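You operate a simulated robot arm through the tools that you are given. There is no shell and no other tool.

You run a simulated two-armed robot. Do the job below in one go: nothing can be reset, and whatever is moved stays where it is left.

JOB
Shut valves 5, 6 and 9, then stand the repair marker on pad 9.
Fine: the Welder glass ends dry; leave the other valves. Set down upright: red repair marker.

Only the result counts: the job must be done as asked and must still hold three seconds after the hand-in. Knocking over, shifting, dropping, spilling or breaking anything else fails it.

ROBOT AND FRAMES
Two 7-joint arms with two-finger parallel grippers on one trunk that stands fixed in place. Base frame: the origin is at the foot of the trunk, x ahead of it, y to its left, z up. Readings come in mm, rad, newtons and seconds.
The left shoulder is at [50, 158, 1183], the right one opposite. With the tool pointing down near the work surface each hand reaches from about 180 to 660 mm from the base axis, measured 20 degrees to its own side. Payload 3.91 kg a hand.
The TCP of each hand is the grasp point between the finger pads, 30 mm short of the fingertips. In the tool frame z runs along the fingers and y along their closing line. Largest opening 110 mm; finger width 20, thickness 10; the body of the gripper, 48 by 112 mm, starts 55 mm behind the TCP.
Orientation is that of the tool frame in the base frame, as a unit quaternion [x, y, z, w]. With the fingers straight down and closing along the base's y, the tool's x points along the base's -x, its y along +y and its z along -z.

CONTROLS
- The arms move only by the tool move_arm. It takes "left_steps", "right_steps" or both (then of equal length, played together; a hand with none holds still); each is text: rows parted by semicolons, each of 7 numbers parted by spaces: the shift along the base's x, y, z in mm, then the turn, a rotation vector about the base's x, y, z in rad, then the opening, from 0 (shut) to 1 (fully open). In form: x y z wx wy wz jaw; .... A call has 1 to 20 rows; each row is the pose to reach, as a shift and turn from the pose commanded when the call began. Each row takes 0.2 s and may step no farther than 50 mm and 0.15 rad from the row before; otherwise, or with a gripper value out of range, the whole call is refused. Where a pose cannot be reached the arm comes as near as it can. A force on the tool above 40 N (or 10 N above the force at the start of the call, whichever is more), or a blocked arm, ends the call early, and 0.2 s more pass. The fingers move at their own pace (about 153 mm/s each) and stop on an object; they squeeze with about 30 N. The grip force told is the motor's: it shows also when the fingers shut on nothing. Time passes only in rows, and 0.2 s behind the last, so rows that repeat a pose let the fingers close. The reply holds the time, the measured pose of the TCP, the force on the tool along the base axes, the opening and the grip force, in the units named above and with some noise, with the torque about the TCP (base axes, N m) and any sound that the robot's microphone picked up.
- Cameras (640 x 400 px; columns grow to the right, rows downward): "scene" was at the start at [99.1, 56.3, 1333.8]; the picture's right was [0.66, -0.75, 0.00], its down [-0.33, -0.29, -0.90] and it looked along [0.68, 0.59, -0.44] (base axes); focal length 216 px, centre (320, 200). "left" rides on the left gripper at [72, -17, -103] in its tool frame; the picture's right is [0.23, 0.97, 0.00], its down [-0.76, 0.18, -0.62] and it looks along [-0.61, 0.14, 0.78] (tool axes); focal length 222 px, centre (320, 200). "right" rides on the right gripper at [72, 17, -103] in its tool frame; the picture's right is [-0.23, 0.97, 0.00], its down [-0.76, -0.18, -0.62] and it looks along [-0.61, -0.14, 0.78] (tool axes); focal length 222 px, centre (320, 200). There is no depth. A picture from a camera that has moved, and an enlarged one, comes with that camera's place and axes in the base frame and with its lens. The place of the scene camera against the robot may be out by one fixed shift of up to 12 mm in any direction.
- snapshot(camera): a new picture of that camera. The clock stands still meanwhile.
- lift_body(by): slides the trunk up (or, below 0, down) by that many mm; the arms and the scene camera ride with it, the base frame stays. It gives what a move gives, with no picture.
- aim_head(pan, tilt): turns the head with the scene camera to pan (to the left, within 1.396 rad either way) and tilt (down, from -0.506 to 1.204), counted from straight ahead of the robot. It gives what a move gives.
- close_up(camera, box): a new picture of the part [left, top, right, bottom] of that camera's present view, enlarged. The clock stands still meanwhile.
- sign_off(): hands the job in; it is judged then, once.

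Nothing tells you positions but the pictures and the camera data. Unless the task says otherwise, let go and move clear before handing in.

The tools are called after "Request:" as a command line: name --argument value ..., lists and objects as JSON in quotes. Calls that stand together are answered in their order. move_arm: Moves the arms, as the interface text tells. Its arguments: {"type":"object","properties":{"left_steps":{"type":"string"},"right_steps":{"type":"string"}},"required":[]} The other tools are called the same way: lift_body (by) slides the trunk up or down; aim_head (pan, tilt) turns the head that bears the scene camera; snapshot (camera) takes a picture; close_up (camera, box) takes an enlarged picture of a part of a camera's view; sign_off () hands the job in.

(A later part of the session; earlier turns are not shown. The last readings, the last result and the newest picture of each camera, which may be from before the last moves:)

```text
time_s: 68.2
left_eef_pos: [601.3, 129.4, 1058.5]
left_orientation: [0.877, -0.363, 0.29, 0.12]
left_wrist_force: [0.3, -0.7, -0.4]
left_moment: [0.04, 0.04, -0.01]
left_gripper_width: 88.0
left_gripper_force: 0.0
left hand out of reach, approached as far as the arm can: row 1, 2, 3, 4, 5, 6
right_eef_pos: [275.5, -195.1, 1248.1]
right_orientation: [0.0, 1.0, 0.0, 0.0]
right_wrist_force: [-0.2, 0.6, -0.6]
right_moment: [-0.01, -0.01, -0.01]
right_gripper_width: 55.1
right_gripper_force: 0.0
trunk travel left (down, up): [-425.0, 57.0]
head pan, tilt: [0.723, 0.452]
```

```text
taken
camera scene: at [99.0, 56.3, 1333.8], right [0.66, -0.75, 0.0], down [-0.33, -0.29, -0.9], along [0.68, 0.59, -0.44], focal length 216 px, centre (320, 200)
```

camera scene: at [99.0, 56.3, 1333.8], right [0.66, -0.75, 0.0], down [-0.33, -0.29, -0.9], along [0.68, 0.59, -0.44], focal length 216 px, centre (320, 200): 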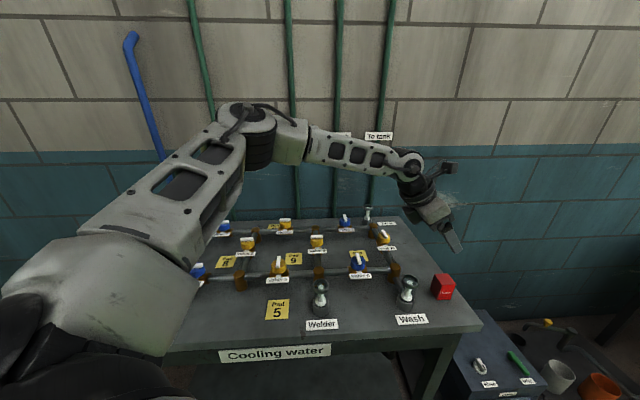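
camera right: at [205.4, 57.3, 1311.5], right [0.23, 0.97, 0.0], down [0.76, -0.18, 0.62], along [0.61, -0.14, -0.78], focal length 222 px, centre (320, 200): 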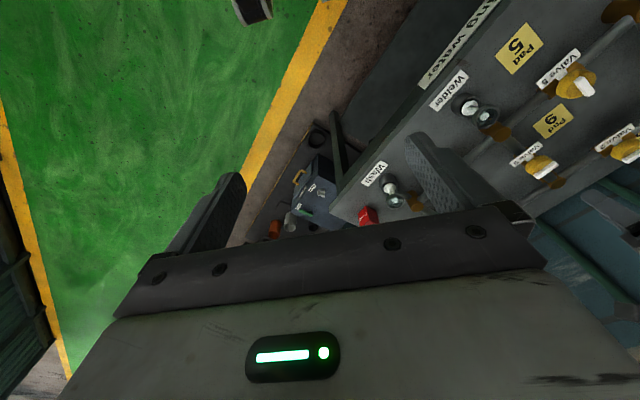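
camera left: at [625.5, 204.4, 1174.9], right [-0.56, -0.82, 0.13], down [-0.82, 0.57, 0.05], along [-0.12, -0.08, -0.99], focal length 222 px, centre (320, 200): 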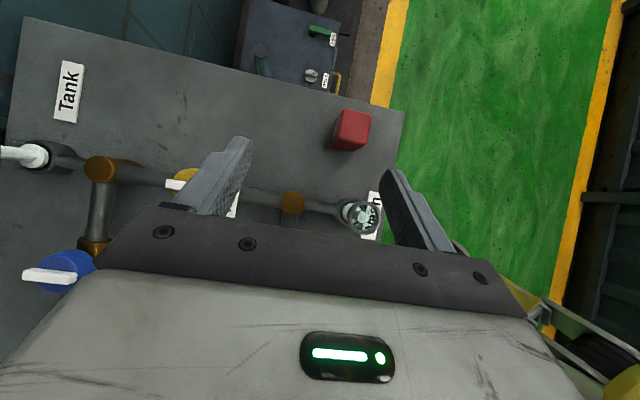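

The limit follows a clean rule: the elbow can't come inward, so I need the tool tilted about 50° with a fingertip grip on the marker's top. The Wash glass stands close by, so I'll measure its rim and the marker precisely.

Request:
snapshot --camera "left"

Request:
close_up --camera "left" --box '[280, 80, 440, 240]'

Request:
close_up --camera "scene" --box '[384, 256, 480, 328]'

```text
taken
camera left: at [610.9, 143.8, 1186.1], right [-0.56, -0.82, 0.13], down [-0.82, 0.57, 0.05], along [-0.12, -0.08, -0.99], focal length 222 px, centre (320, 200)
```

left: 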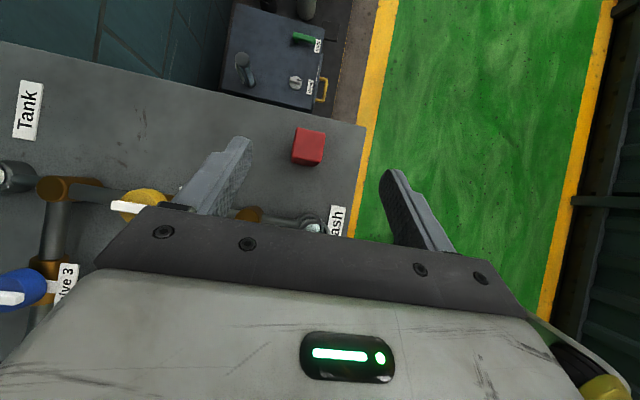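

```text
2.50 times, centred on (360, 160) of left
camera zoom: at [610.9, 143.8, 1186.1], right [-0.56, -0.82, 0.13], down [-0.82, 0.57, 0.05], along [-0.12, -0.08, -0.99], focal length 555 px, centre (220, 300)
```

zoom: 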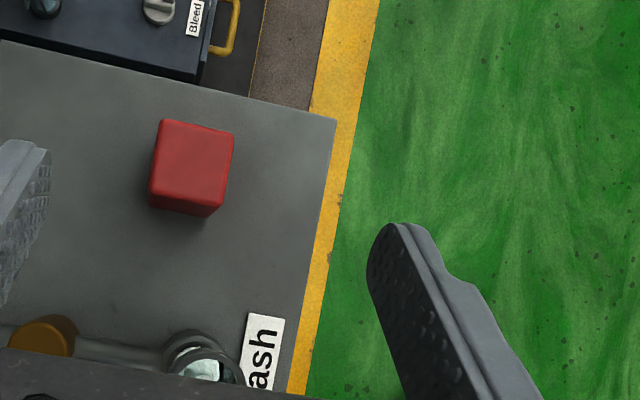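

```text
5.56 times, centred on (432, 292) of scene
camera zoom: at [99.0, 56.3, 1333.8], right [0.66, -0.75, 0.0], down [-0.33, -0.29, -0.9], along [0.68, 0.59, -0.44], focal length 1200 px, centre (-302, -311)
```

zoom: 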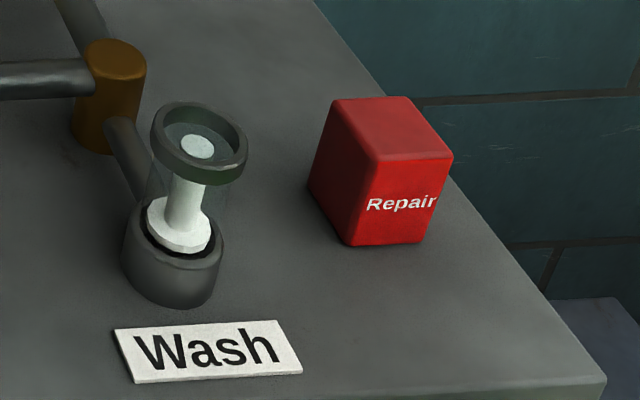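

The Wash glass rim is at about z 928–930, so I need about 52° tilt and a high fingertip grip on the marker. I'll add tilt at a safe spot and then lower the trunk 100 mm.

Request:
move_arm --left_steps "-10 10 20 -0.065 -0.065 0 0.8; -20 20 40 -0.13 -0.13 0 0.8; -20 20 50 -0.195 -0.195 0 0.8; -20 20 50 -0.195 -0.195 0 0.8"

Request:
lift_body --by -100

Request:
snapshot --camera "scene"

Request:
snapshot --camera "left"

```text
time_s: 69.2
left_eef_pos: [580.0, 152.3, 1110.8]
left_orientation: [0.83, -0.343, 0.407, 0.168]
left_wrist_force: [-0.8, 0.7, 0.9]
left_moment: [0.01, 0.0, 0.0]
left_gripper_width: 88.0
left_gripper_force: 0.1
right_eef_pos: [275.4, -196.3, 1248.6]
right_orientation: [0.0, 1.0, 0.0, -0.001]
right_wrist_force: [-0.2, -0.3, -0.1]
right_moment: [-0.03, 0.03, 0.01]
right_gripper_width: 55.0
right_gripper_force: 0.0
trunk travel left (down, up): [-425.0, 57.0]
head pan, tilt: [0.723, 0.452]
```

```text
time_s: 70.5
left_eef_pos: [580.3, 151.2, 1010.2]
left_orientation: [0.83, -0.343, 0.407, 0.168]
left_wrist_force: [-0.1, -1.0, 0.4]
left_moment: [0.0, -0.02, -0.02]
left_gripper_width: 87.9
left_gripper_force: 0.1
right_eef_pos: [276.4, -194.8, 1148.6]
right_orientation: [-0.001, 1.0, 0.0, 0.0]
right_wrist_force: [-0.6, 0.4, 0.3]
right_moment: [0.01, -0.01, 0.04]
right_gripper_width: 55.1
right_gripper_force: 0.0
trunk travel left (down, up): [-325.0, 157.0]
head pan, tilt: [0.723, 0.452]
```

```text
taken
camera scene: at [98.9, 56.3, 1233.8], right [0.66, -0.75, 0.0], down [-0.33, -0.29, -0.9], along [0.68, 0.59, -0.44], focal length 216 px, centre (320, 200)
```

scene: 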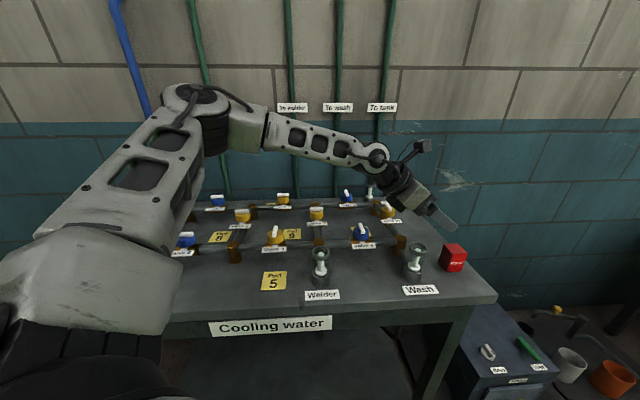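

```text
taken
camera left: at [565.9, 189.7, 1131.6], right [-0.59, -0.79, 0.18], down [-0.8, 0.55, -0.22], along [0.07, -0.27, -0.96], focal length 222 px, centre (320, 200)
```

left: 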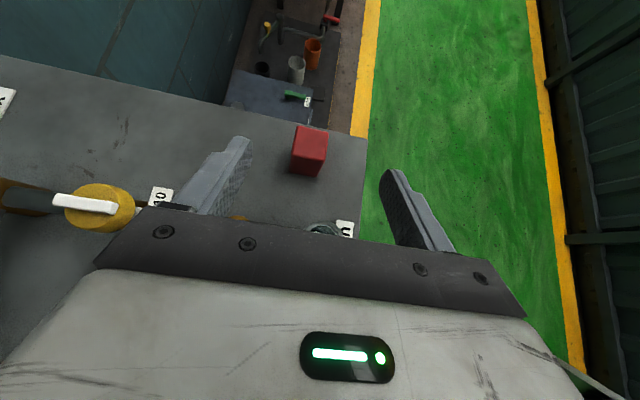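

Marker and glass are clearly visible. I'll test reaching the tilted fingertips to about 60 mm above the marker.

Request:
move_arm --left_steps "15 -14 -5 0 0 0 0.8; 30 -28 -15 0 0 0 0.8; 47 -41 -32 0 0 0 0.8; 47 -41 -32 0 0 0 0.8"

Request:
snapshot --camera "scene"

Request:
close_up --camera "scene" --box '[370, 170, 498, 290]'

Request:
snapshot --camera "left"

```text
time_s: 71.5
left_eef_pos: [628.2, 110.7, 979.1]
left_orientation: [0.83, -0.343, 0.407, 0.168]
left_wrist_force: [-0.2, 0.0, -0.7]
left_moment: [-0.02, 0.0, 0.01]
left_gripper_width: 87.6
left_gripper_force: 0.1
right_eef_pos: [275.2, -193.6, 1147.6]
right_orientation: [0.0, 1.0, 0.001, 0.0]
right_wrist_force: [0.5, 0.5, 0.5]
right_moment: [0.04, 0.02, 0.0]
right_gripper_width: 54.6
right_gripper_force: 0.2
trunk travel left (down, up): [-325.0, 157.0]
head pan, tilt: [0.723, 0.452]
```

```text
taken
camera scene: at [99.1, 56.2, 1233.8], right [0.66, -0.75, 0.0], down [-0.33, -0.29, -0.9], along [0.68, 0.59, -0.44], focal length 216 px, centre (320, 200)
```

scene: 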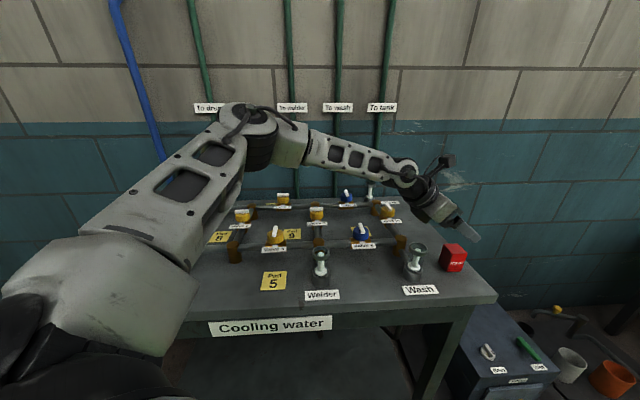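

```text
3.33 times, centred on (434, 230) of scene
camera zoom: at [99.1, 56.2, 1233.8], right [0.66, -0.75, 0.0], down [-0.33, -0.29, -0.9], along [0.68, 0.59, -0.44], focal length 720 px, centre (-60, 100)
```

zoom: 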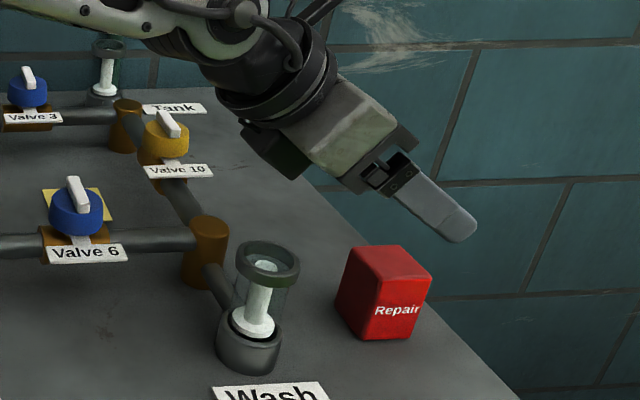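

```text
taken
camera left: at [612.8, 148.5, 1099.2], right [-0.59, -0.79, 0.18], down [-0.8, 0.55, -0.22], along [0.08, -0.27, -0.96], focal length 222 px, centre (320, 200)
```

left: 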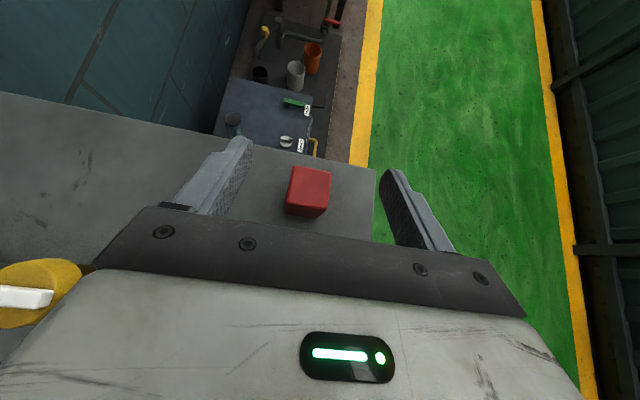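

Reached with no limit flagged. I'll zoom in on the marker through the hand camera for precise placement.

Request:
close_up --camera "left" --box '[260, 145, 356, 225]'

Request:
close_up --camera "scene" --box '[400, 220, 480, 290]'

```text
5.00 times, centred on (308, 185) of left
camera zoom: at [612.8, 148.5, 1099.2], right [-0.59, -0.79, 0.18], down [-0.8, 0.55, -0.22], along [0.08, -0.27, -0.96], focal length 1111 px, centre (380, 275)
```

zoom: 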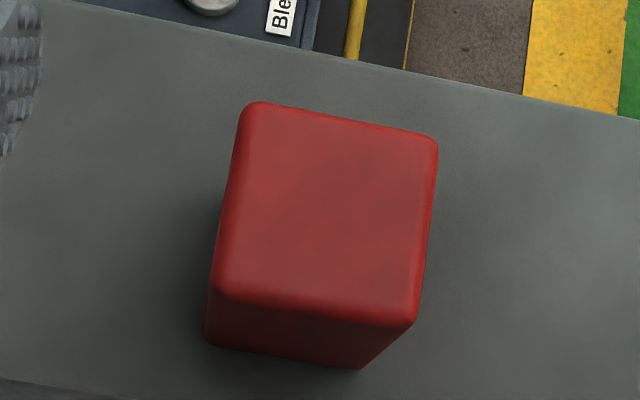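

```text
5.71 times, centred on (440, 255) of scene
camera zoom: at [99.1, 56.2, 1233.8], right [0.66, -0.75, 0.0], down [-0.33, -0.29, -0.9], along [0.68, 0.59, -0.44], focal length 1234 px, centre (-366, -114)
```

zoom: 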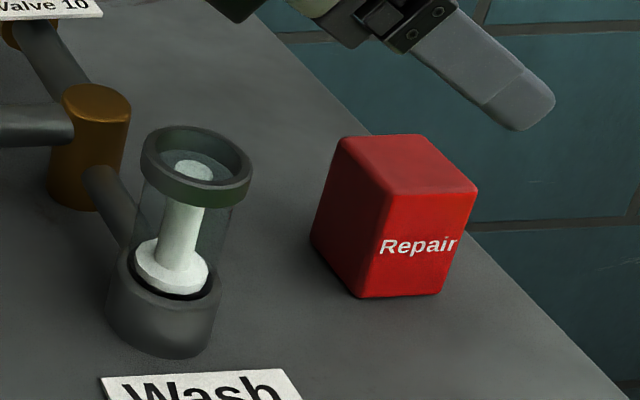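

The marker centre is confirmed at (645, 92.7) and the hand is aligned with it. I'll descend in stages, checking the glass clearance from the scene view.

Request:
move_arm --left_steps "1 -1 -15 0 0 0 0.7; 2 -2 -30 0 0 0 0.6; 2 -2 -46 0 0 0 0.6; 2 -2 -46 0 0 0 0.6"

Request:
close_up --camera "scene" --box '[390, 180, 486, 280]'

Request:
snapshot --camera "left"

```text
time_s: 72.5
left_eef_pos: [614.7, 118.4, 940.1]
left_orientation: [0.83, -0.343, 0.407, 0.167]
left_wrist_force: [-0.4, 0.2, 0.2]
left_moment: [0.0, 0.02, 0.02]
left_gripper_width: 66.0
left_gripper_force: 0.0
left hand out of reach, approached as far as the arm can: row 1, 2, 3, 4
right_eef_pos: [275.2, -195.4, 1148.5]
right_orientation: [0.0, 1.0, 0.0, 0.0]
right_wrist_force: [-0.3, 0.1, 0.1]
right_moment: [0.02, -0.01, -0.02]
right_gripper_width: 54.8
right_gripper_force: 0.0
trunk travel left (down, up): [-325.0, 157.0]
head pan, tilt: [0.723, 0.452]
```

```text
4.00 times, centred on (438, 230) of scene
camera zoom: at [99.1, 56.3, 1233.8], right [0.66, -0.75, 0.0], down [-0.33, -0.29, -0.9], along [0.68, 0.59, -0.44], focal length 864 px, centre (-152, 80)
```

zoom: 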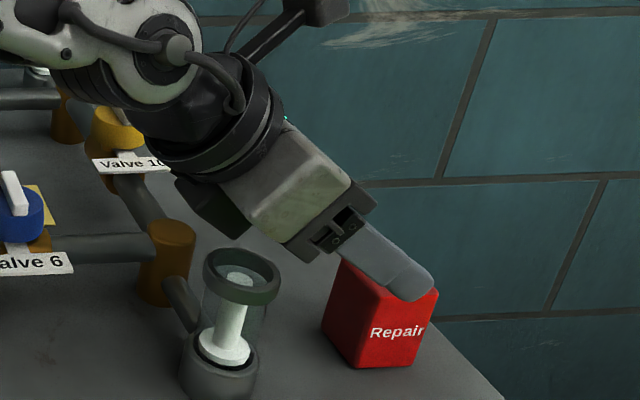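

```text
taken
camera left: at [600.3, 156.5, 1059.8], right [-0.59, -0.79, 0.18], down [-0.8, 0.55, -0.22], along [0.08, -0.27, -0.96], focal length 222 px, centre (320, 200)
```

left: 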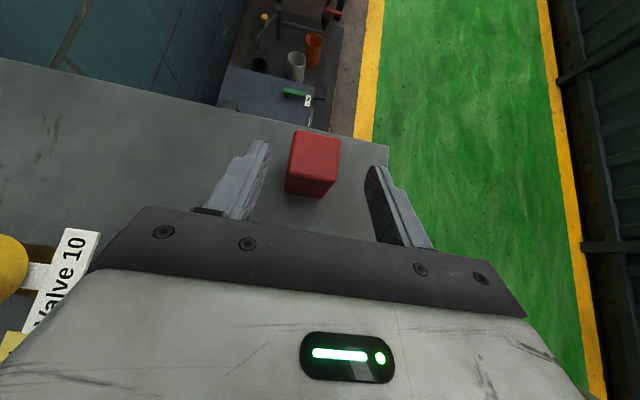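

Lower down, the reach shrinks because the elbow stays above the shoulder, so a lower trunk will help. I'll raise the hand 150 mm, drop the trunk 160 mm and try again.

Request:
move_arm --left_steps "-3 3 40 0 0 0 0.6; -6 6 80 0 0 0 0.6; -10 10 120 0 0 0 0.6; -10 10 160 0 0 0 0.6; -10 10 160 0 0 0 0.6"

Request:
lift_body --by -160

Request:
snapshot --camera "scene"

```text
time_s: 73.7
left_eef_pos: [604.3, 127.0, 1102.1]
left_orientation: [0.83, -0.343, 0.407, 0.168]
left_wrist_force: [0.4, -0.4, 1.1]
left_moment: [0.01, -0.03, -0.01]
left_gripper_width: 66.4
left_gripper_force: 0.1
right_eef_pos: [275.2, -194.5, 1148.4]
right_orientation: [0.001, 1.0, 0.0, 0.0]
right_wrist_force: [-1.1, 0.6, -0.6]
right_moment: [-0.01, 0.0, -0.01]
right_gripper_width: 54.8
right_gripper_force: 0.0
trunk travel left (down, up): [-325.0, 157.0]
head pan, tilt: [0.723, 0.452]
```

```text
time_s: 75.6
left_eef_pos: [603.0, 128.0, 940.7]
left_orientation: [0.83, -0.344, 0.406, 0.168]
left_wrist_force: [-0.9, 0.3, 0.4]
left_moment: [0.02, 0.0, 0.0]
left_gripper_width: 65.9
left_gripper_force: 0.1
right_eef_pos: [275.5, -195.6, 989.6]
right_orientation: [0.0, 1.0, 0.0, 0.0]
right_wrist_force: [0.1, 0.0, -0.1]
right_moment: [0.02, 0.01, -0.03]
right_gripper_width: 55.2
right_gripper_force: 0.1
trunk travel left (down, up): [-165.0, 317.0]
head pan, tilt: [0.723, 0.452]
```

```text
taken
camera scene: at [99.0, 56.3, 1073.8], right [0.66, -0.75, 0.0], down [-0.33, -0.29, -0.9], along [0.68, 0.59, -0.44], focal length 216 px, centre (320, 200)
```

scene: 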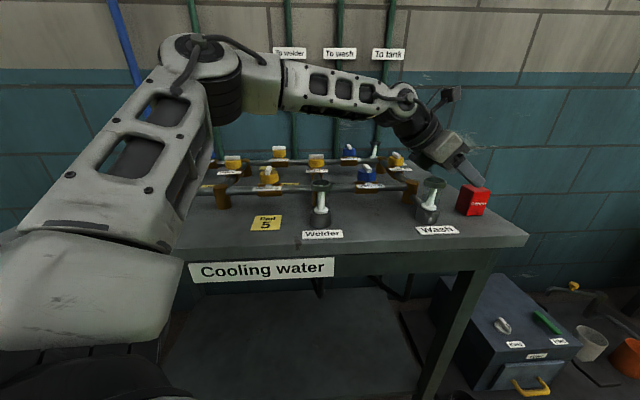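

The trunk is down and the view is good. I'll move forward above the marker and check reach.

Request:
move_arm --left_steps "10 -8 3 0 0 0 0.6; 20 -15 3 0 0 0 0.6; 27 -20 3 0 0 0 0.6; 27 -20 3 0 0 0 0.6"

Request:
close_up --camera "scene" --box '[400, 130, 512, 240]'

Request:
close_up --camera "left" --box '[240, 120, 400, 240]'

```text
time_s: 76.6
left_eef_pos: [632.5, 106.9, 943.3]
left_orientation: [0.83, -0.343, 0.407, 0.168]
left_wrist_force: [-0.3, -0.4, -0.3]
left_moment: [0.02, 0.03, -0.02]
left_gripper_width: 66.1
left_gripper_force: 0.1
right_eef_pos: [276.0, -195.4, 988.2]
right_orientation: [0.0, 1.0, 0.0, -0.001]
right_wrist_force: [0.2, 0.8, 0.1]
right_moment: [-0.01, 0.02, -0.01]
right_gripper_width: 54.9
right_gripper_force: 0.0
trunk travel left (down, up): [-165.0, 317.0]
head pan, tilt: [0.723, 0.452]
```

```text
3.64 times, centred on (456, 185) of scene
camera zoom: at [99.1, 56.3, 1073.8], right [0.66, -0.75, 0.0], down [-0.33, -0.29, -0.9], along [0.68, 0.59, -0.44], focal length 785 px, centre (-174, 254)
```

zoom: 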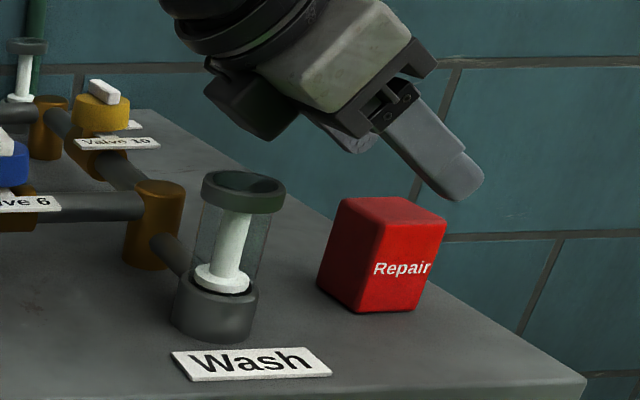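

```text
3.33 times, centred on (320, 180) of left
camera zoom: at [618.5, 145.3, 1063.9], right [-0.59, -0.79, 0.18], down [-0.81, 0.55, -0.22], along [0.07, -0.27, -0.96], focal length 740 px, centre (320, 267)
```

zoom: 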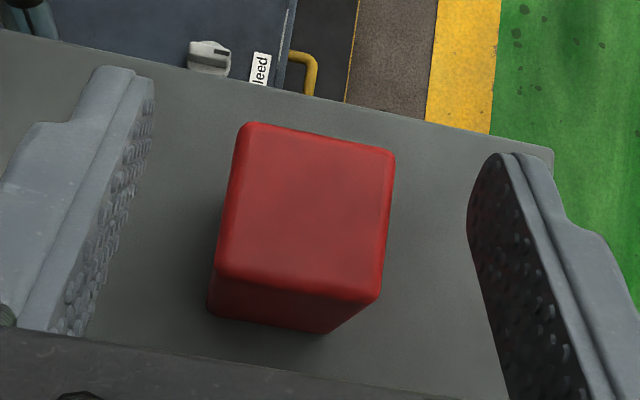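

It reached with margin to spare. A dark box under the wrist could come near the glass, so I'll try reducing the tilt, keeping the fingertips in place for more clearance.

Request:
move_arm --left_steps "1 -1 1.5 0.045 0.045 0 0.6; 2 -2 3 0.09 0.09 0 0.6; 2.6 -2.6 3.9 0.126 0.126 0 0.6; 2.6 -2.6 3.9 0.126 0.126 0 0.6"

Request:
close_up --camera "scene" --box '[400, 130, 512, 240]'

```text
time_s: 77.6
left_eef_pos: [611.7, 120.2, 944.0]
left_orientation: [0.863, -0.356, 0.332, 0.136]
left_wrist_force: [-0.2, -0.4, -0.2]
left_moment: [0.04, 0.0, -0.01]
left_gripper_width: 65.9
left_gripper_force: 0.1
left hand out of reach, approached as far as the arm can: row 1, 2, 3, 4
right_eef_pos: [275.5, -194.3, 988.2]
right_orientation: [0.0, 1.0, -0.001, 0.0]
right_wrist_force: [0.7, 0.2, -1.0]
right_moment: [0.06, -0.01, -0.01]
right_gripper_width: 54.9
right_gripper_force: 0.0
trunk travel left (down, up): [-165.0, 317.0]
head pan, tilt: [0.723, 0.452]
```

```text
3.64 times, centred on (456, 185) of scene
camera zoom: at [99.0, 56.3, 1073.8], right [0.66, -0.75, 0.0], down [-0.33, -0.29, -0.9], along [0.68, 0.59, -0.44], focal length 785 px, centre (-174, 254)
```

zoom: 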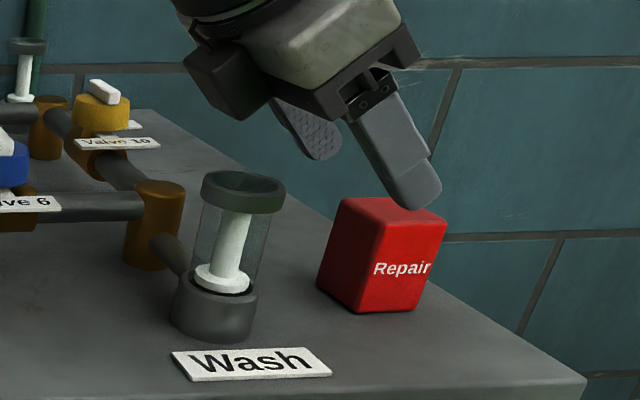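

With 42° tilt the fingertips only just reach the near face. I'll settle at about 46° and aim to pinch the top near edge, so I can first drag the marker away from the glass.

Request:
move_arm --left_steps "4 -2 0 -0.025 -0.025 0 0.6; 8 -4 -4 -0.05 -0.05 0 0.6; 10.9 -5.2 -8 -0.05 -0.05 0 0.6; 10.9 -5.2 -8 -0.05 -0.05 0 0.6"

Request:
close_up --camera "scene" --box '[400, 130, 512, 240]'

Request:
close_up --camera "left" --box '[240, 120, 400, 240]'

```text
time_s: 78.6
left_eef_pos: [623.9, 113.6, 935.5]
left_orientation: [0.851, -0.352, 0.362, 0.149]
left_wrist_force: [0.1, 0.1, -0.5]
left_moment: [0.0, 0.01, -0.04]
left_gripper_width: 66.0
left_gripper_force: 0.1
right_eef_pos: [274.8, -194.0, 988.9]
right_orientation: [0.0, 1.0, 0.001, 0.0]
right_wrist_force: [0.5, 0.1, -0.5]
right_moment: [0.01, -0.02, 0.0]
right_gripper_width: 55.1
right_gripper_force: 0.1
trunk travel left (down, up): [-165.0, 317.0]
head pan, tilt: [0.723, 0.452]
```

```text
3.64 times, centred on (456, 185) of scene
camera zoom: at [99.1, 56.3, 1073.8], right [0.66, -0.75, 0.0], down [-0.33, -0.29, -0.9], along [0.68, 0.59, -0.44], focal length 785 px, centre (-174, 254)
```

zoom: 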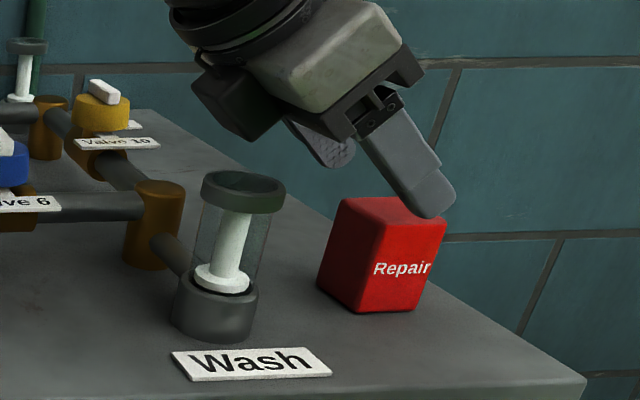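

```text
3.33 times, centred on (320, 180) of left
camera zoom: at [618.7, 143.3, 1059.8], right [-0.58, -0.8, 0.16], down [-0.82, 0.56, -0.12], along [0.0, -0.2, -0.98], focal length 740 px, centre (320, 267)
```

zoom: 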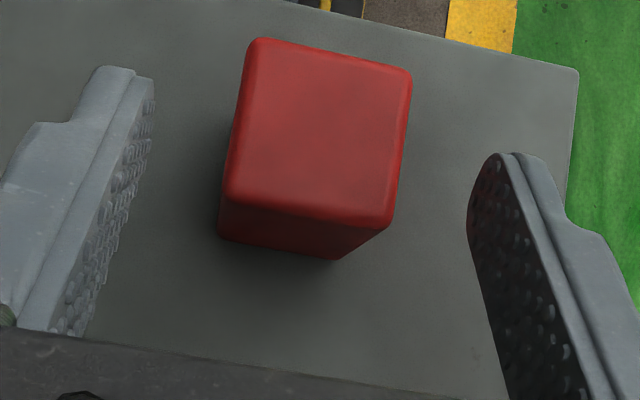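

Good, no limit flagged. To keep the wrist's dark box laterally clear of the glass, I'll yaw the hand by -8° and add 2° of tilt before descending.

Request:
move_arm --left_steps "1 2 0 0 0 -0.07 0.6; 2.3 4.1 0 0 0 -0.14 0.6; 2.3 4.1 0 0 0 -0.14 0.6"

Request:
move_arm --left_steps "0 0 -5 -0.028 -0.021 0 0.6; 0 0 -10 -0.028 -0.021 0 0.6; 0 0 -10 -0.028 -0.021 0 0.6"

Request:
close_up --camera "scene" --box '[400, 130, 512, 240]'

Request:
close_up --camera "left" --box '[240, 120, 400, 240]'

```text
time_s: 79.4
left_eef_pos: [621.2, 120.8, 934.6]
left_orientation: [0.823, -0.41, 0.351, 0.174]
left_wrist_force: [0.0, 0.2, -1.2]
left_moment: [0.02, -0.01, -0.02]
left_gripper_width: 66.2
left_gripper_force: 0.0
left hand out of reach, approached as far as the arm can: row 2, 3
right_eef_pos: [275.1, -194.5, 988.1]
right_orientation: [0.0, 1.0, 0.0, 0.0]
right_wrist_force: [0.3, 0.1, 0.1]
right_moment: [0.01, 0.0, 0.0]
right_gripper_width: 54.9
right_gripper_force: 0.1
trunk travel left (down, up): [-165.0, 317.0]
head pan, tilt: [0.723, 0.452]
```

```text
time_s: 80.2
left_eef_pos: [621.1, 119.0, 924.9]
left_orientation: [0.818, -0.407, 0.364, 0.181]
left_wrist_force: [0.2, 0.3, 0.9]
left_moment: [0.01, 0.0, -0.03]
left_gripper_width: 66.1
left_gripper_force: 0.0
right_eef_pos: [276.1, -194.3, 988.4]
right_orientation: [-0.001, 1.0, 0.0, -0.001]
right_wrist_force: [-0.2, 0.1, 0.8]
right_moment: [0.02, 0.01, 0.02]
right_gripper_width: 55.0
right_gripper_force: 0.1
trunk travel left (down, up): [-165.0, 317.0]
head pan, tilt: [0.723, 0.452]
```

```text
3.64 times, centred on (456, 185) of scene
camera zoom: at [99.1, 56.3, 1073.8], right [0.66, -0.75, 0.0], down [-0.33, -0.29, -0.9], along [0.68, 0.59, -0.44], focal length 785 px, centre (-174, 254)
```

zoom: 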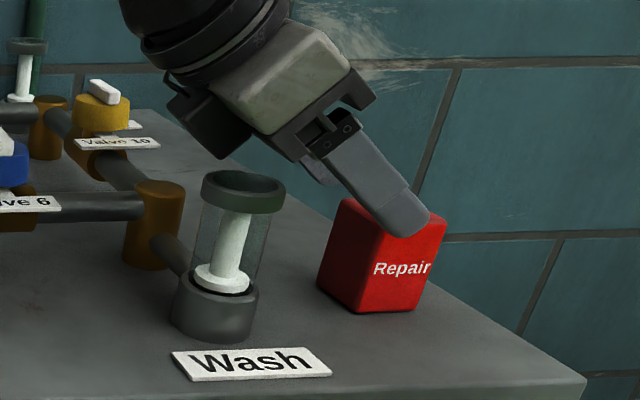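

```text
3.33 times, centred on (320, 180) of left
camera zoom: at [617.6, 152.3, 1047.3], right [-0.69, -0.71, 0.17], down [-0.73, 0.67, -0.15], along [-0.01, -0.23, -0.97], focal length 740 px, centre (320, 267)
```

zoom: 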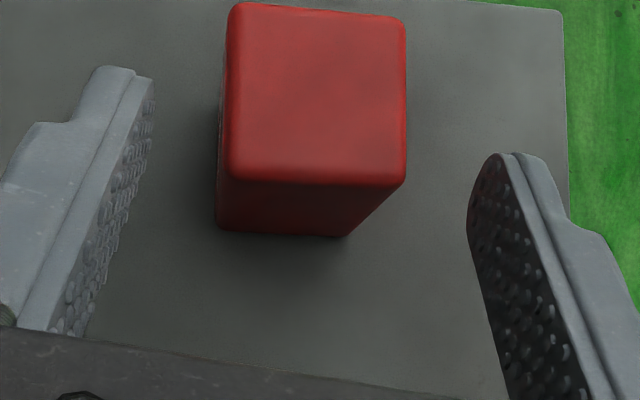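

The hand is close, needing about 4 mm more forward and 12 mm down. I'll make this last descent in small steps.

Request:
move_arm --left_steps "2 -0.7 -3 0 0 0 0.6; 4.5 -1.5 -6 0 0 0 0.6; 4.5 -1.5 -9 0 0 0 0.6; 4.5 -1.5 -9 0 0 0 0.6"

Request:
close_up --camera "scene" --box '[416, 150, 496, 220]'

Request:
close_up --camera "left" --box '[240, 110, 400, 230]'

```text
time_s: 81.2
left_eef_pos: [626.5, 117.8, 915.2]
left_orientation: [0.818, -0.408, 0.364, 0.182]
left_wrist_force: [0.0, 0.3, -0.5]
left_moment: [-0.04, 0.0, 0.01]
left_gripper_width: 65.8
left_gripper_force: 0.1
right_eef_pos: [275.6, -196.4, 988.7]
right_orientation: [-0.001, 1.0, 0.0, -0.001]
right_wrist_force: [0.0, 0.5, -0.2]
right_moment: [0.0, -0.01, 0.02]
right_gripper_width: 55.0
right_gripper_force: 0.1
trunk travel left (down, up): [-165.0, 317.0]
head pan, tilt: [0.723, 0.452]
```

```text
5.71 times, centred on (456, 185) of scene
camera zoom: at [99.1, 56.3, 1073.8], right [0.66, -0.75, 0.0], down [-0.33, -0.29, -0.9], along [0.68, 0.59, -0.44], focal length 1234 px, centre (-457, 286)
```

zoom: 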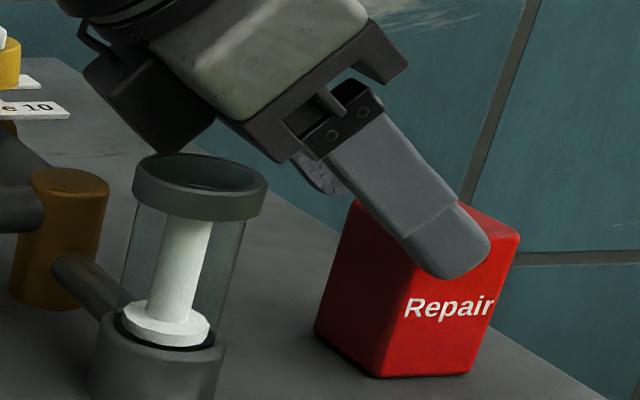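

```text
3.33 times, centred on (320, 170) of left
camera zoom: at [622.9, 151.1, 1038.6], right [-0.69, -0.71, 0.17], down [-0.73, 0.67, -0.15], along [-0.01, -0.23, -0.97], focal length 740 px, centre (320, 300)
```

zoom: 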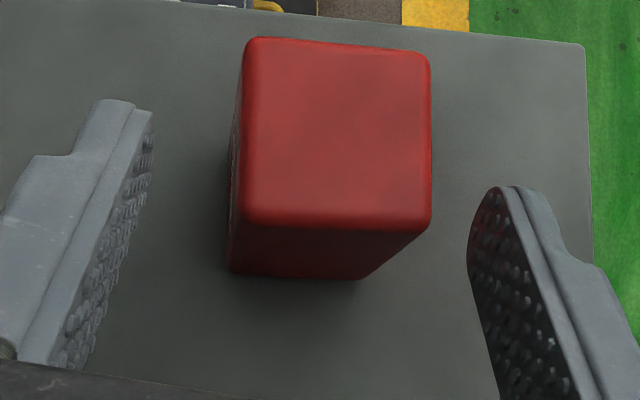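

The fingers straddle the marker's top with a sliver of clearance at the glass. I'll nudge 4 mm forward, 2 mm sideways and 2 mm down, then check again.

Request:
move_arm --left_steps "0.4 -2.2 0 0 0 0 0.6; 0.8 -4.4 -1 0 0 0 0.6; 0.8 -4.4 -2 0 0 0 0.6; 0.8 -4.4 -2 0 0 0 0.6"

Request:
close_up --camera "scene" --box '[416, 150, 496, 220]'

Request:
close_up --camera "left" --box '[240, 110, 400, 230]'

```text
time_s: 82.2
left_eef_pos: [626.5, 114.1, 914.3]
left_orientation: [0.817, -0.407, 0.365, 0.182]
left_wrist_force: [0.5, -1.0, -0.1]
left_moment: [0.01, 0.01, 0.0]
left_gripper_width: 66.1
left_gripper_force: 0.1
right_eef_pos: [275.4, -195.9, 988.3]
right_orientation: [0.0, 1.0, -0.001, 0.0]
right_wrist_force: [-0.3, 0.9, -0.4]
right_moment: [-0.04, 0.0, 0.02]
right_gripper_width: 54.8
right_gripper_force: 0.1
trunk travel left (down, up): [-165.0, 317.0]
head pan, tilt: [0.723, 0.452]
```

```text
5.71 times, centred on (456, 185) of scene
camera zoom: at [99.1, 56.3, 1073.8], right [0.66, -0.75, 0.0], down [-0.33, -0.29, -0.9], along [0.68, 0.59, -0.44], focal length 1234 px, centre (-457, 286)
```

zoom: 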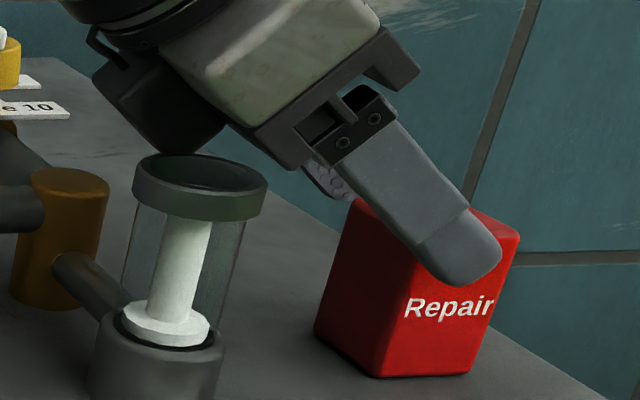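

```text
3.33 times, centred on (320, 170) of left
camera zoom: at [622.3, 147.5, 1037.3], right [-0.69, -0.71, 0.17], down [-0.73, 0.67, -0.15], along [-0.01, -0.23, -0.97], focal length 740 px, centre (320, 300)
```

zoom: 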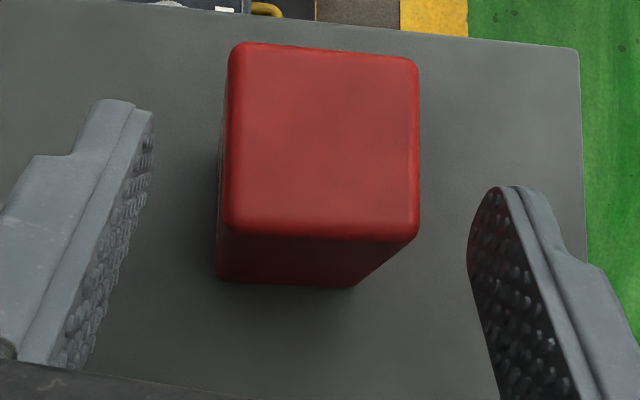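

Still clear and still reachable. One more small forward-and-down nudge will give a firmer pinch.

Request:
move_arm --left_steps "0.8 -1.9 0 0 0 0 0.6; 1.6 -3.8 -1 0 0 0 0.6; 1.6 -3.8 -2.5 0 0 0 0.6; 1.6 -3.8 -2.5 0 0 0 0.6"

Request:
close_up --camera "scene" --box '[416, 150, 496, 220]'

```text
time_s: 83.2
left_eef_pos: [624.7, 112.2, 912.5]
left_orientation: [0.817, -0.407, 0.365, 0.181]
left_wrist_force: [-0.7, 1.2, 0.2]
left_moment: [0.0, -0.01, -0.02]
left_gripper_width: 66.4
left_gripper_force: 0.0
left hand out of reach, approached as far as the arm can: row 2, 3, 4
right_eef_pos: [274.3, -195.0, 988.1]
right_orientation: [-0.001, 1.0, 0.0, 0.0]
right_wrist_force: [0.1, -0.1, 0.3]
right_moment: [-0.02, -0.01, 0.05]
right_gripper_width: 55.0
right_gripper_force: 0.0
trunk travel left (down, up): [-165.0, 317.0]
head pan, tilt: [0.723, 0.452]
```

```text
5.71 times, centred on (456, 185) of scene
camera zoom: at [99.1, 56.3, 1073.8], right [0.66, -0.75, 0.0], down [-0.33, -0.29, -0.9], along [0.68, 0.59, -0.44], focal length 1234 px, centre (-457, 286)
```

zoom: 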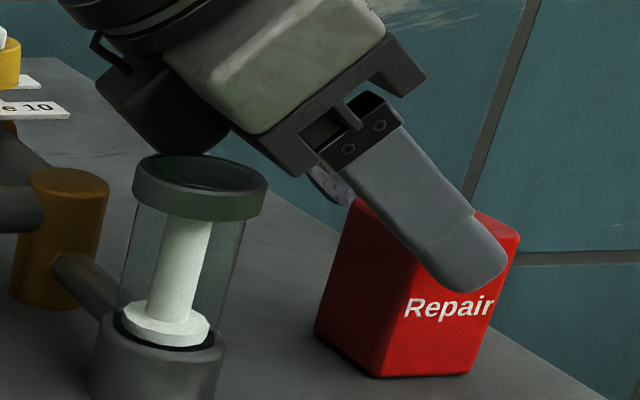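

That's the reach limit, and the hand drifted slightly sideways. I'll recentre laterally and view it.

Request:
move_arm --left_steps "1 1.2 0 0 0 0 0.6; 1.8 2.2 0 0 0 0 0.6; 1.8 2.2 0 0 0 0 0.6"

Request:
close_up --camera "scene" --box '[416, 150, 496, 220]'

Request:
close_up --camera "left" --box '[240, 110, 400, 230]'

```text
time_s: 84.0
left_eef_pos: [625.2, 115.1, 911.1]
left_orientation: [0.817, -0.407, 0.365, 0.181]
left_wrist_force: [0.9, 0.4, -0.2]
left_moment: [0.03, 0.01, 0.03]
left_gripper_width: 66.2
left_gripper_force: 0.0
right_eef_pos: [275.7, -194.2, 988.3]
right_orientation: [0.0, 1.0, 0.0, -0.001]
right_wrist_force: [0.2, -0.1, -1.0]
right_moment: [0.01, 0.04, 0.02]
right_gripper_width: 54.9
right_gripper_force: 0.0
trunk travel left (down, up): [-165.0, 317.0]
head pan, tilt: [0.723, 0.452]
```

```text
5.71 times, centred on (456, 185) of scene
camera zoom: at [99.1, 56.3, 1073.8], right [0.66, -0.75, 0.0], down [-0.33, -0.29, -0.9], along [0.68, 0.59, -0.44], focal length 1234 px, centre (-457, 286)
```

zoom: 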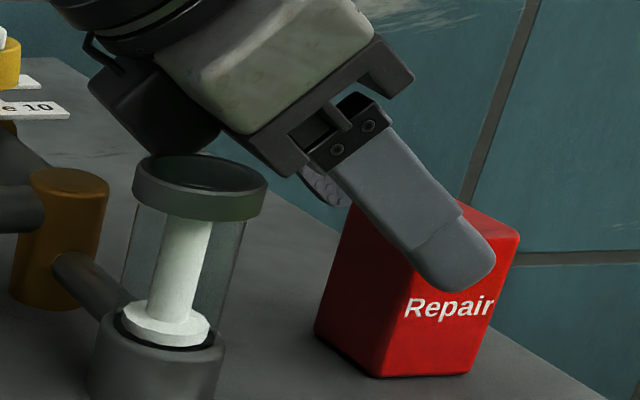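

```text
3.33 times, centred on (320, 170) of left
camera zoom: at [622.5, 148.4, 1034.7], right [-0.69, -0.71, 0.17], down [-0.73, 0.67, -0.15], along [-0.01, -0.23, -0.97], focal length 740 px, centre (320, 300)
```

zoom: 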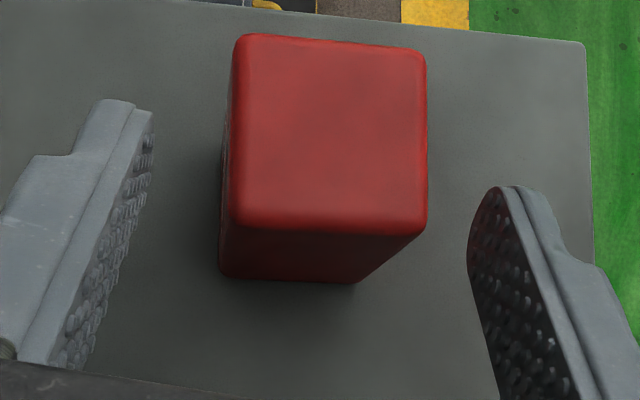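

The fingers straddle the marker evenly. I'll close gently in stages.

Request:
move_arm --left_steps "0 0 0 0 0 0 0.5; 0 0 0 0 0 0 0.45; 0 0 0 0 0 0 0.4; 0 0 0 0 0 0 0.37; 0 0 0 0 0 0 0.34; 0 0 0 0 0 0 0.3; 0 0 0 0 0 0 0.2; 0 0 0 0 0 0 0.1; 0 0 0 0 0 0 0.1"

Request:
close_up --camera "scene" --box '[416, 150, 496, 220]'

Request:
close_up --camera "left" --box '[240, 110, 400, 230]'

```text
time_s: 86.0
left_eef_pos: [625.0, 114.7, 911.8]
left_orientation: [0.817, -0.407, 0.365, 0.181]
left_wrist_force: [0.4, -0.4, 0.8]
left_moment: [-0.05, 0.02, 0.03]
left_gripper_width: 39.4
left_gripper_force: 29.9
right_eef_pos: [275.0, -195.4, 987.3]
right_orientation: [0.0, 1.0, 0.0, 0.0]
right_wrist_force: [0.2, 0.4, 0.4]
right_moment: [0.0, -0.02, -0.03]
right_gripper_width: 55.0
right_gripper_force: 0.1
trunk travel left (down, up): [-165.0, 317.0]
head pan, tilt: [0.723, 0.452]
```

```text
5.71 times, centred on (456, 185) of scene
camera zoom: at [99.0, 56.3, 1073.8], right [0.66, -0.75, 0.0], down [-0.33, -0.29, -0.9], along [0.68, 0.59, -0.44], focal length 1234 px, centre (-457, 286)
```

zoom: 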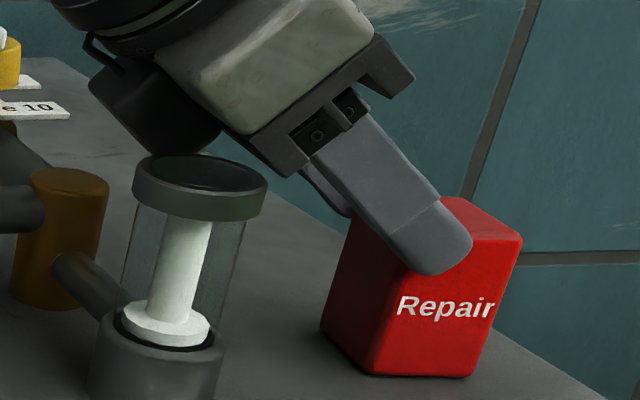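

```text
3.33 times, centred on (320, 170) of left
camera zoom: at [622.4, 148.3, 1034.7], right [-0.69, -0.71, 0.17], down [-0.73, 0.67, -0.15], along [-0.01, -0.23, -0.97], focal length 740 px, centre (320, 300)
```

zoom: 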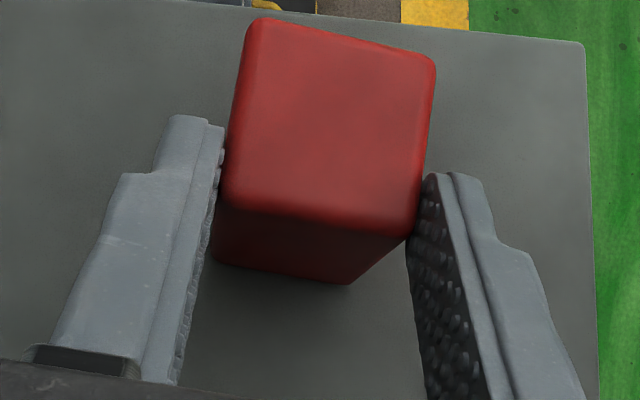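

The marker is gripped at 39.4 mm. I'll test by lifting a few millimetres.

Request:
move_arm --left_steps "0 0 2 0 0 0 0; 0 0 4 0 0 0 0; 0 0 7 0 0 0 0; 0 0 10 0 0 0 0; 0 0 10 0 0 0 0"

Request:
close_up --camera "scene" --box '[416, 150, 496, 220]'

Request:
close_up --camera "left" --box '[240, 110, 400, 230]'

```text
time_s: 87.2
left_eef_pos: [625.2, 115.8, 921.7]
left_orientation: [0.817, -0.407, 0.365, 0.182]
left_wrist_force: [-0.2, -0.6, -1.1]
left_moment: [0.01, 0.01, 0.01]
left_gripper_width: 39.3
left_gripper_force: 29.9
right_eef_pos: [275.0, -195.3, 988.4]
right_orientation: [0.0, 1.0, 0.0, 0.0]
right_wrist_force: [-0.6, 0.7, 0.3]
right_moment: [0.01, -0.02, 0.01]
right_gripper_width: 54.9
right_gripper_force: 0.1
trunk travel left (down, up): [-165.0, 317.0]
head pan, tilt: [0.723, 0.452]
```

```text
5.71 times, centred on (456, 185) of scene
camera zoom: at [99.1, 56.3, 1073.8], right [0.66, -0.75, 0.0], down [-0.33, -0.29, -0.9], along [0.68, 0.59, -0.44], focal length 1234 px, centre (-457, 286)
```

zoom: 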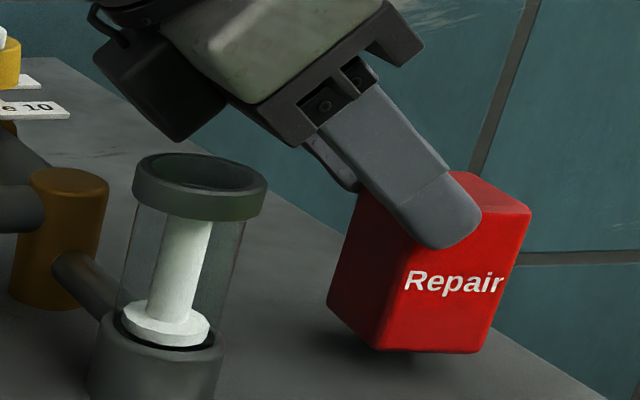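

```text
3.33 times, centred on (320, 170) of left
camera zoom: at [622.2, 148.6, 1044.9], right [-0.69, -0.71, 0.17], down [-0.73, 0.67, -0.15], along [-0.01, -0.23, -0.97], focal length 740 px, centre (320, 300)
```

zoom: 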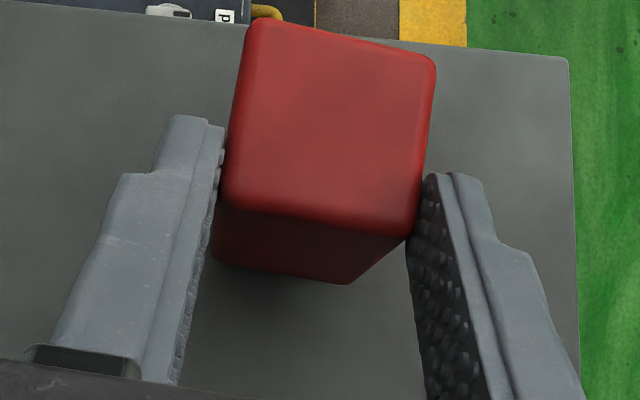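

It lifts cleanly and level. I'll raise the trunk 105 mm so arm reach stays unchanged while the marker clears the glass.

Request:
lift_body --by 105

Request:
snapshot --camera "scene"

```text
time_s: 88.5
left_eef_pos: [626.8, 114.6, 1026.6]
left_orientation: [0.817, -0.408, 0.365, 0.182]
left_wrist_force: [0.4, 0.7, -1.6]
left_moment: [0.02, 0.01, 0.01]
left_gripper_width: 39.1
left_gripper_force: 29.5
right_eef_pos: [275.3, -195.1, 1093.3]
right_orientation: [0.0, 1.0, 0.0, 0.0]
right_wrist_force: [1.2, 0.0, 0.0]
right_moment: [0.01, 0.03, 0.01]
right_gripper_width: 54.8
right_gripper_force: 0.1
trunk travel left (down, up): [-270.0, 212.0]
head pan, tilt: [0.723, 0.452]
```

```text
taken
camera scene: at [99.3, 56.3, 1178.7], right [0.66, -0.75, 0.0], down [-0.33, -0.29, -0.9], along [0.68, 0.59, -0.44], focal length 216 px, centre (320, 200)
```

scene: 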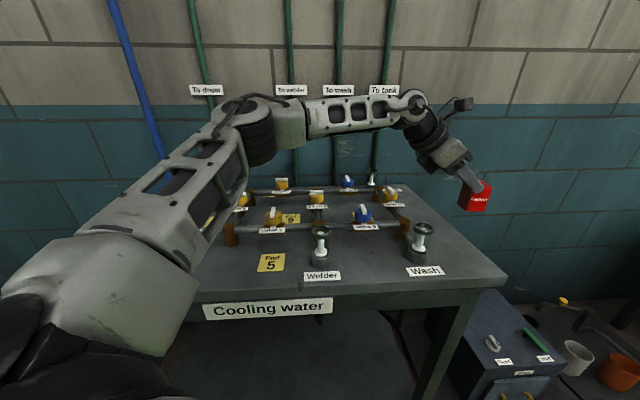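

Marker is held level, its bottom at about 956. I'll carry it to an open spot between the two glasses at about (470, 187) to regrip it upright there.

Request:
move_arm --left_steps "-17 9 0 0 0 0 0; -45 25 0 0 0 0 0; -80 44 0 0 0 0 0; -115 63 0 0 0 0 0; -148 82 0 0 0 0 0; -168 93 0 0 0 0 0; -175 97 0 0 0 0 0; -175 97 0 0 0 0 0"

Request:
snapshot --camera "scene"

Request:
snapshot --camera "left"

```text
time_s: 90.3
left_eef_pos: [450.0, 211.9, 1025.6]
left_orientation: [0.817, -0.408, 0.365, 0.182]
left_wrist_force: [-0.9, 0.0, -1.2]
left_moment: [0.03, 0.01, 0.0]
left_gripper_width: 39.5
left_gripper_force: 30.2
right_eef_pos: [276.0, -194.7, 1094.4]
right_orientation: [0.0, 1.0, 0.0, 0.0]
right_wrist_force: [1.1, 0.2, -0.4]
right_moment: [-0.01, 0.02, 0.03]
right_gripper_width: 55.2
right_gripper_force: 0.1
trunk travel left (down, up): [-270.0, 212.0]
head pan, tilt: [0.723, 0.452]
```

```text
taken
camera scene: at [99.1, 56.4, 1178.8], right [0.66, -0.75, 0.0], down [-0.33, -0.29, -0.9], along [0.68, 0.59, -0.44], focal length 216 px, centre (320, 200)
```

scene: 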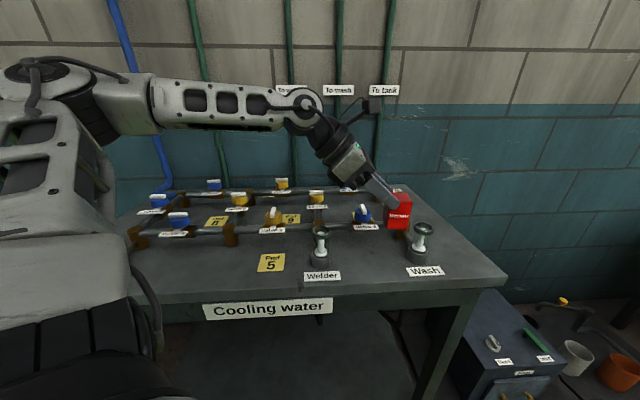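

```text
taken
camera left: at [446.5, 244.9, 1149.7], right [-0.69, -0.71, 0.17], down [-0.73, 0.67, -0.15], along [-0.01, -0.23, -0.97], focal length 222 px, centre (320, 200)
```

left: 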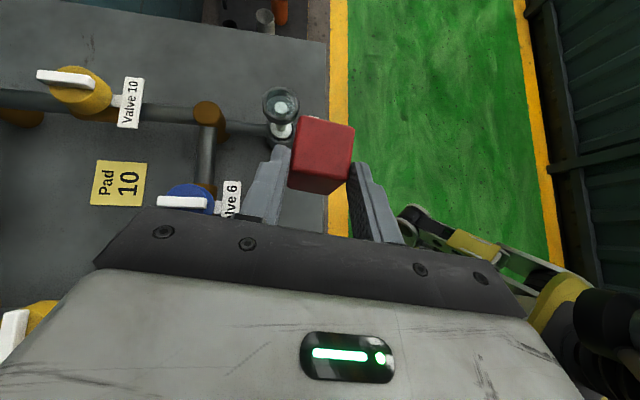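

The spot is a bit close to the front edge, so I'll shift slightly, then lower the marker to just above the table.

Request:
move_arm --left_steps "19 2 0 0 0 0 0; 19 2 -30 0 0 0 0; 19 2 -60 0 0 0 0; 19 2 -85 0 0 0 0; 19 2 -102 0 0 0 0; 19 2 -107 0 0 0 0; 19 2 -107 0 0 0 0"

Request:
close_up --camera "scene" --box '[290, 150, 450, 280]'

Request:
snapshot --camera "left"

```text
time_s: 91.9
left_eef_pos: [471.6, 214.6, 919.7]
left_orientation: [0.818, -0.407, 0.365, 0.181]
left_wrist_force: [0.2, -0.4, 0.0]
left_moment: [0.0, 0.05, -0.03]
left_gripper_width: 39.2
left_gripper_force: 29.6
right_eef_pos: [274.9, -195.1, 1094.0]
right_orientation: [0.0, 1.0, -0.001, 0.0]
right_wrist_force: [0.6, -0.6, -0.2]
right_moment: [-0.01, -0.03, -0.02]
right_gripper_width: 54.9
right_gripper_force: 0.0
trunk travel left (down, up): [-270.0, 212.0]
head pan, tilt: [0.723, 0.452]
```

```text
3.08 times, centred on (370, 215) of scene
camera zoom: at [99.1, 56.3, 1178.8], right [0.66, -0.75, 0.0], down [-0.33, -0.29, -0.9], along [0.68, 0.59, -0.44], focal length 664 px, centre (166, 154)
```

zoom: 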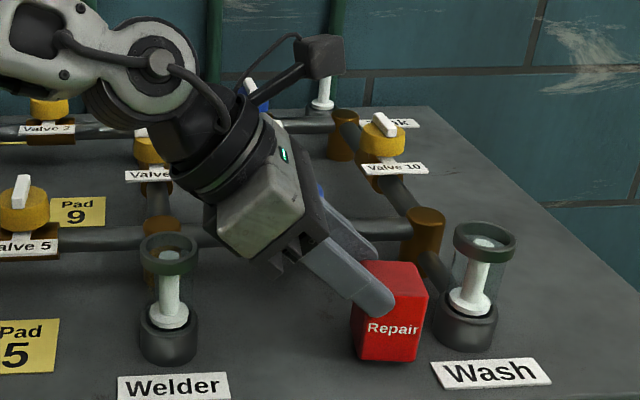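

```text
taken
camera left: at [467.0, 247.2, 1042.3], right [-0.69, -0.71, 0.17], down [-0.73, 0.67, -0.15], along [-0.01, -0.23, -0.97], focal length 222 px, centre (320, 200)
```

left: 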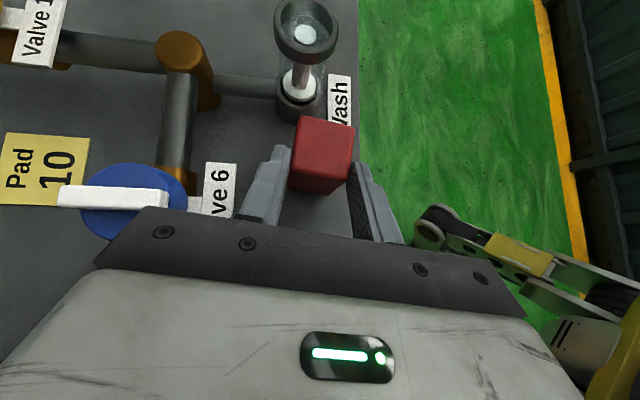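

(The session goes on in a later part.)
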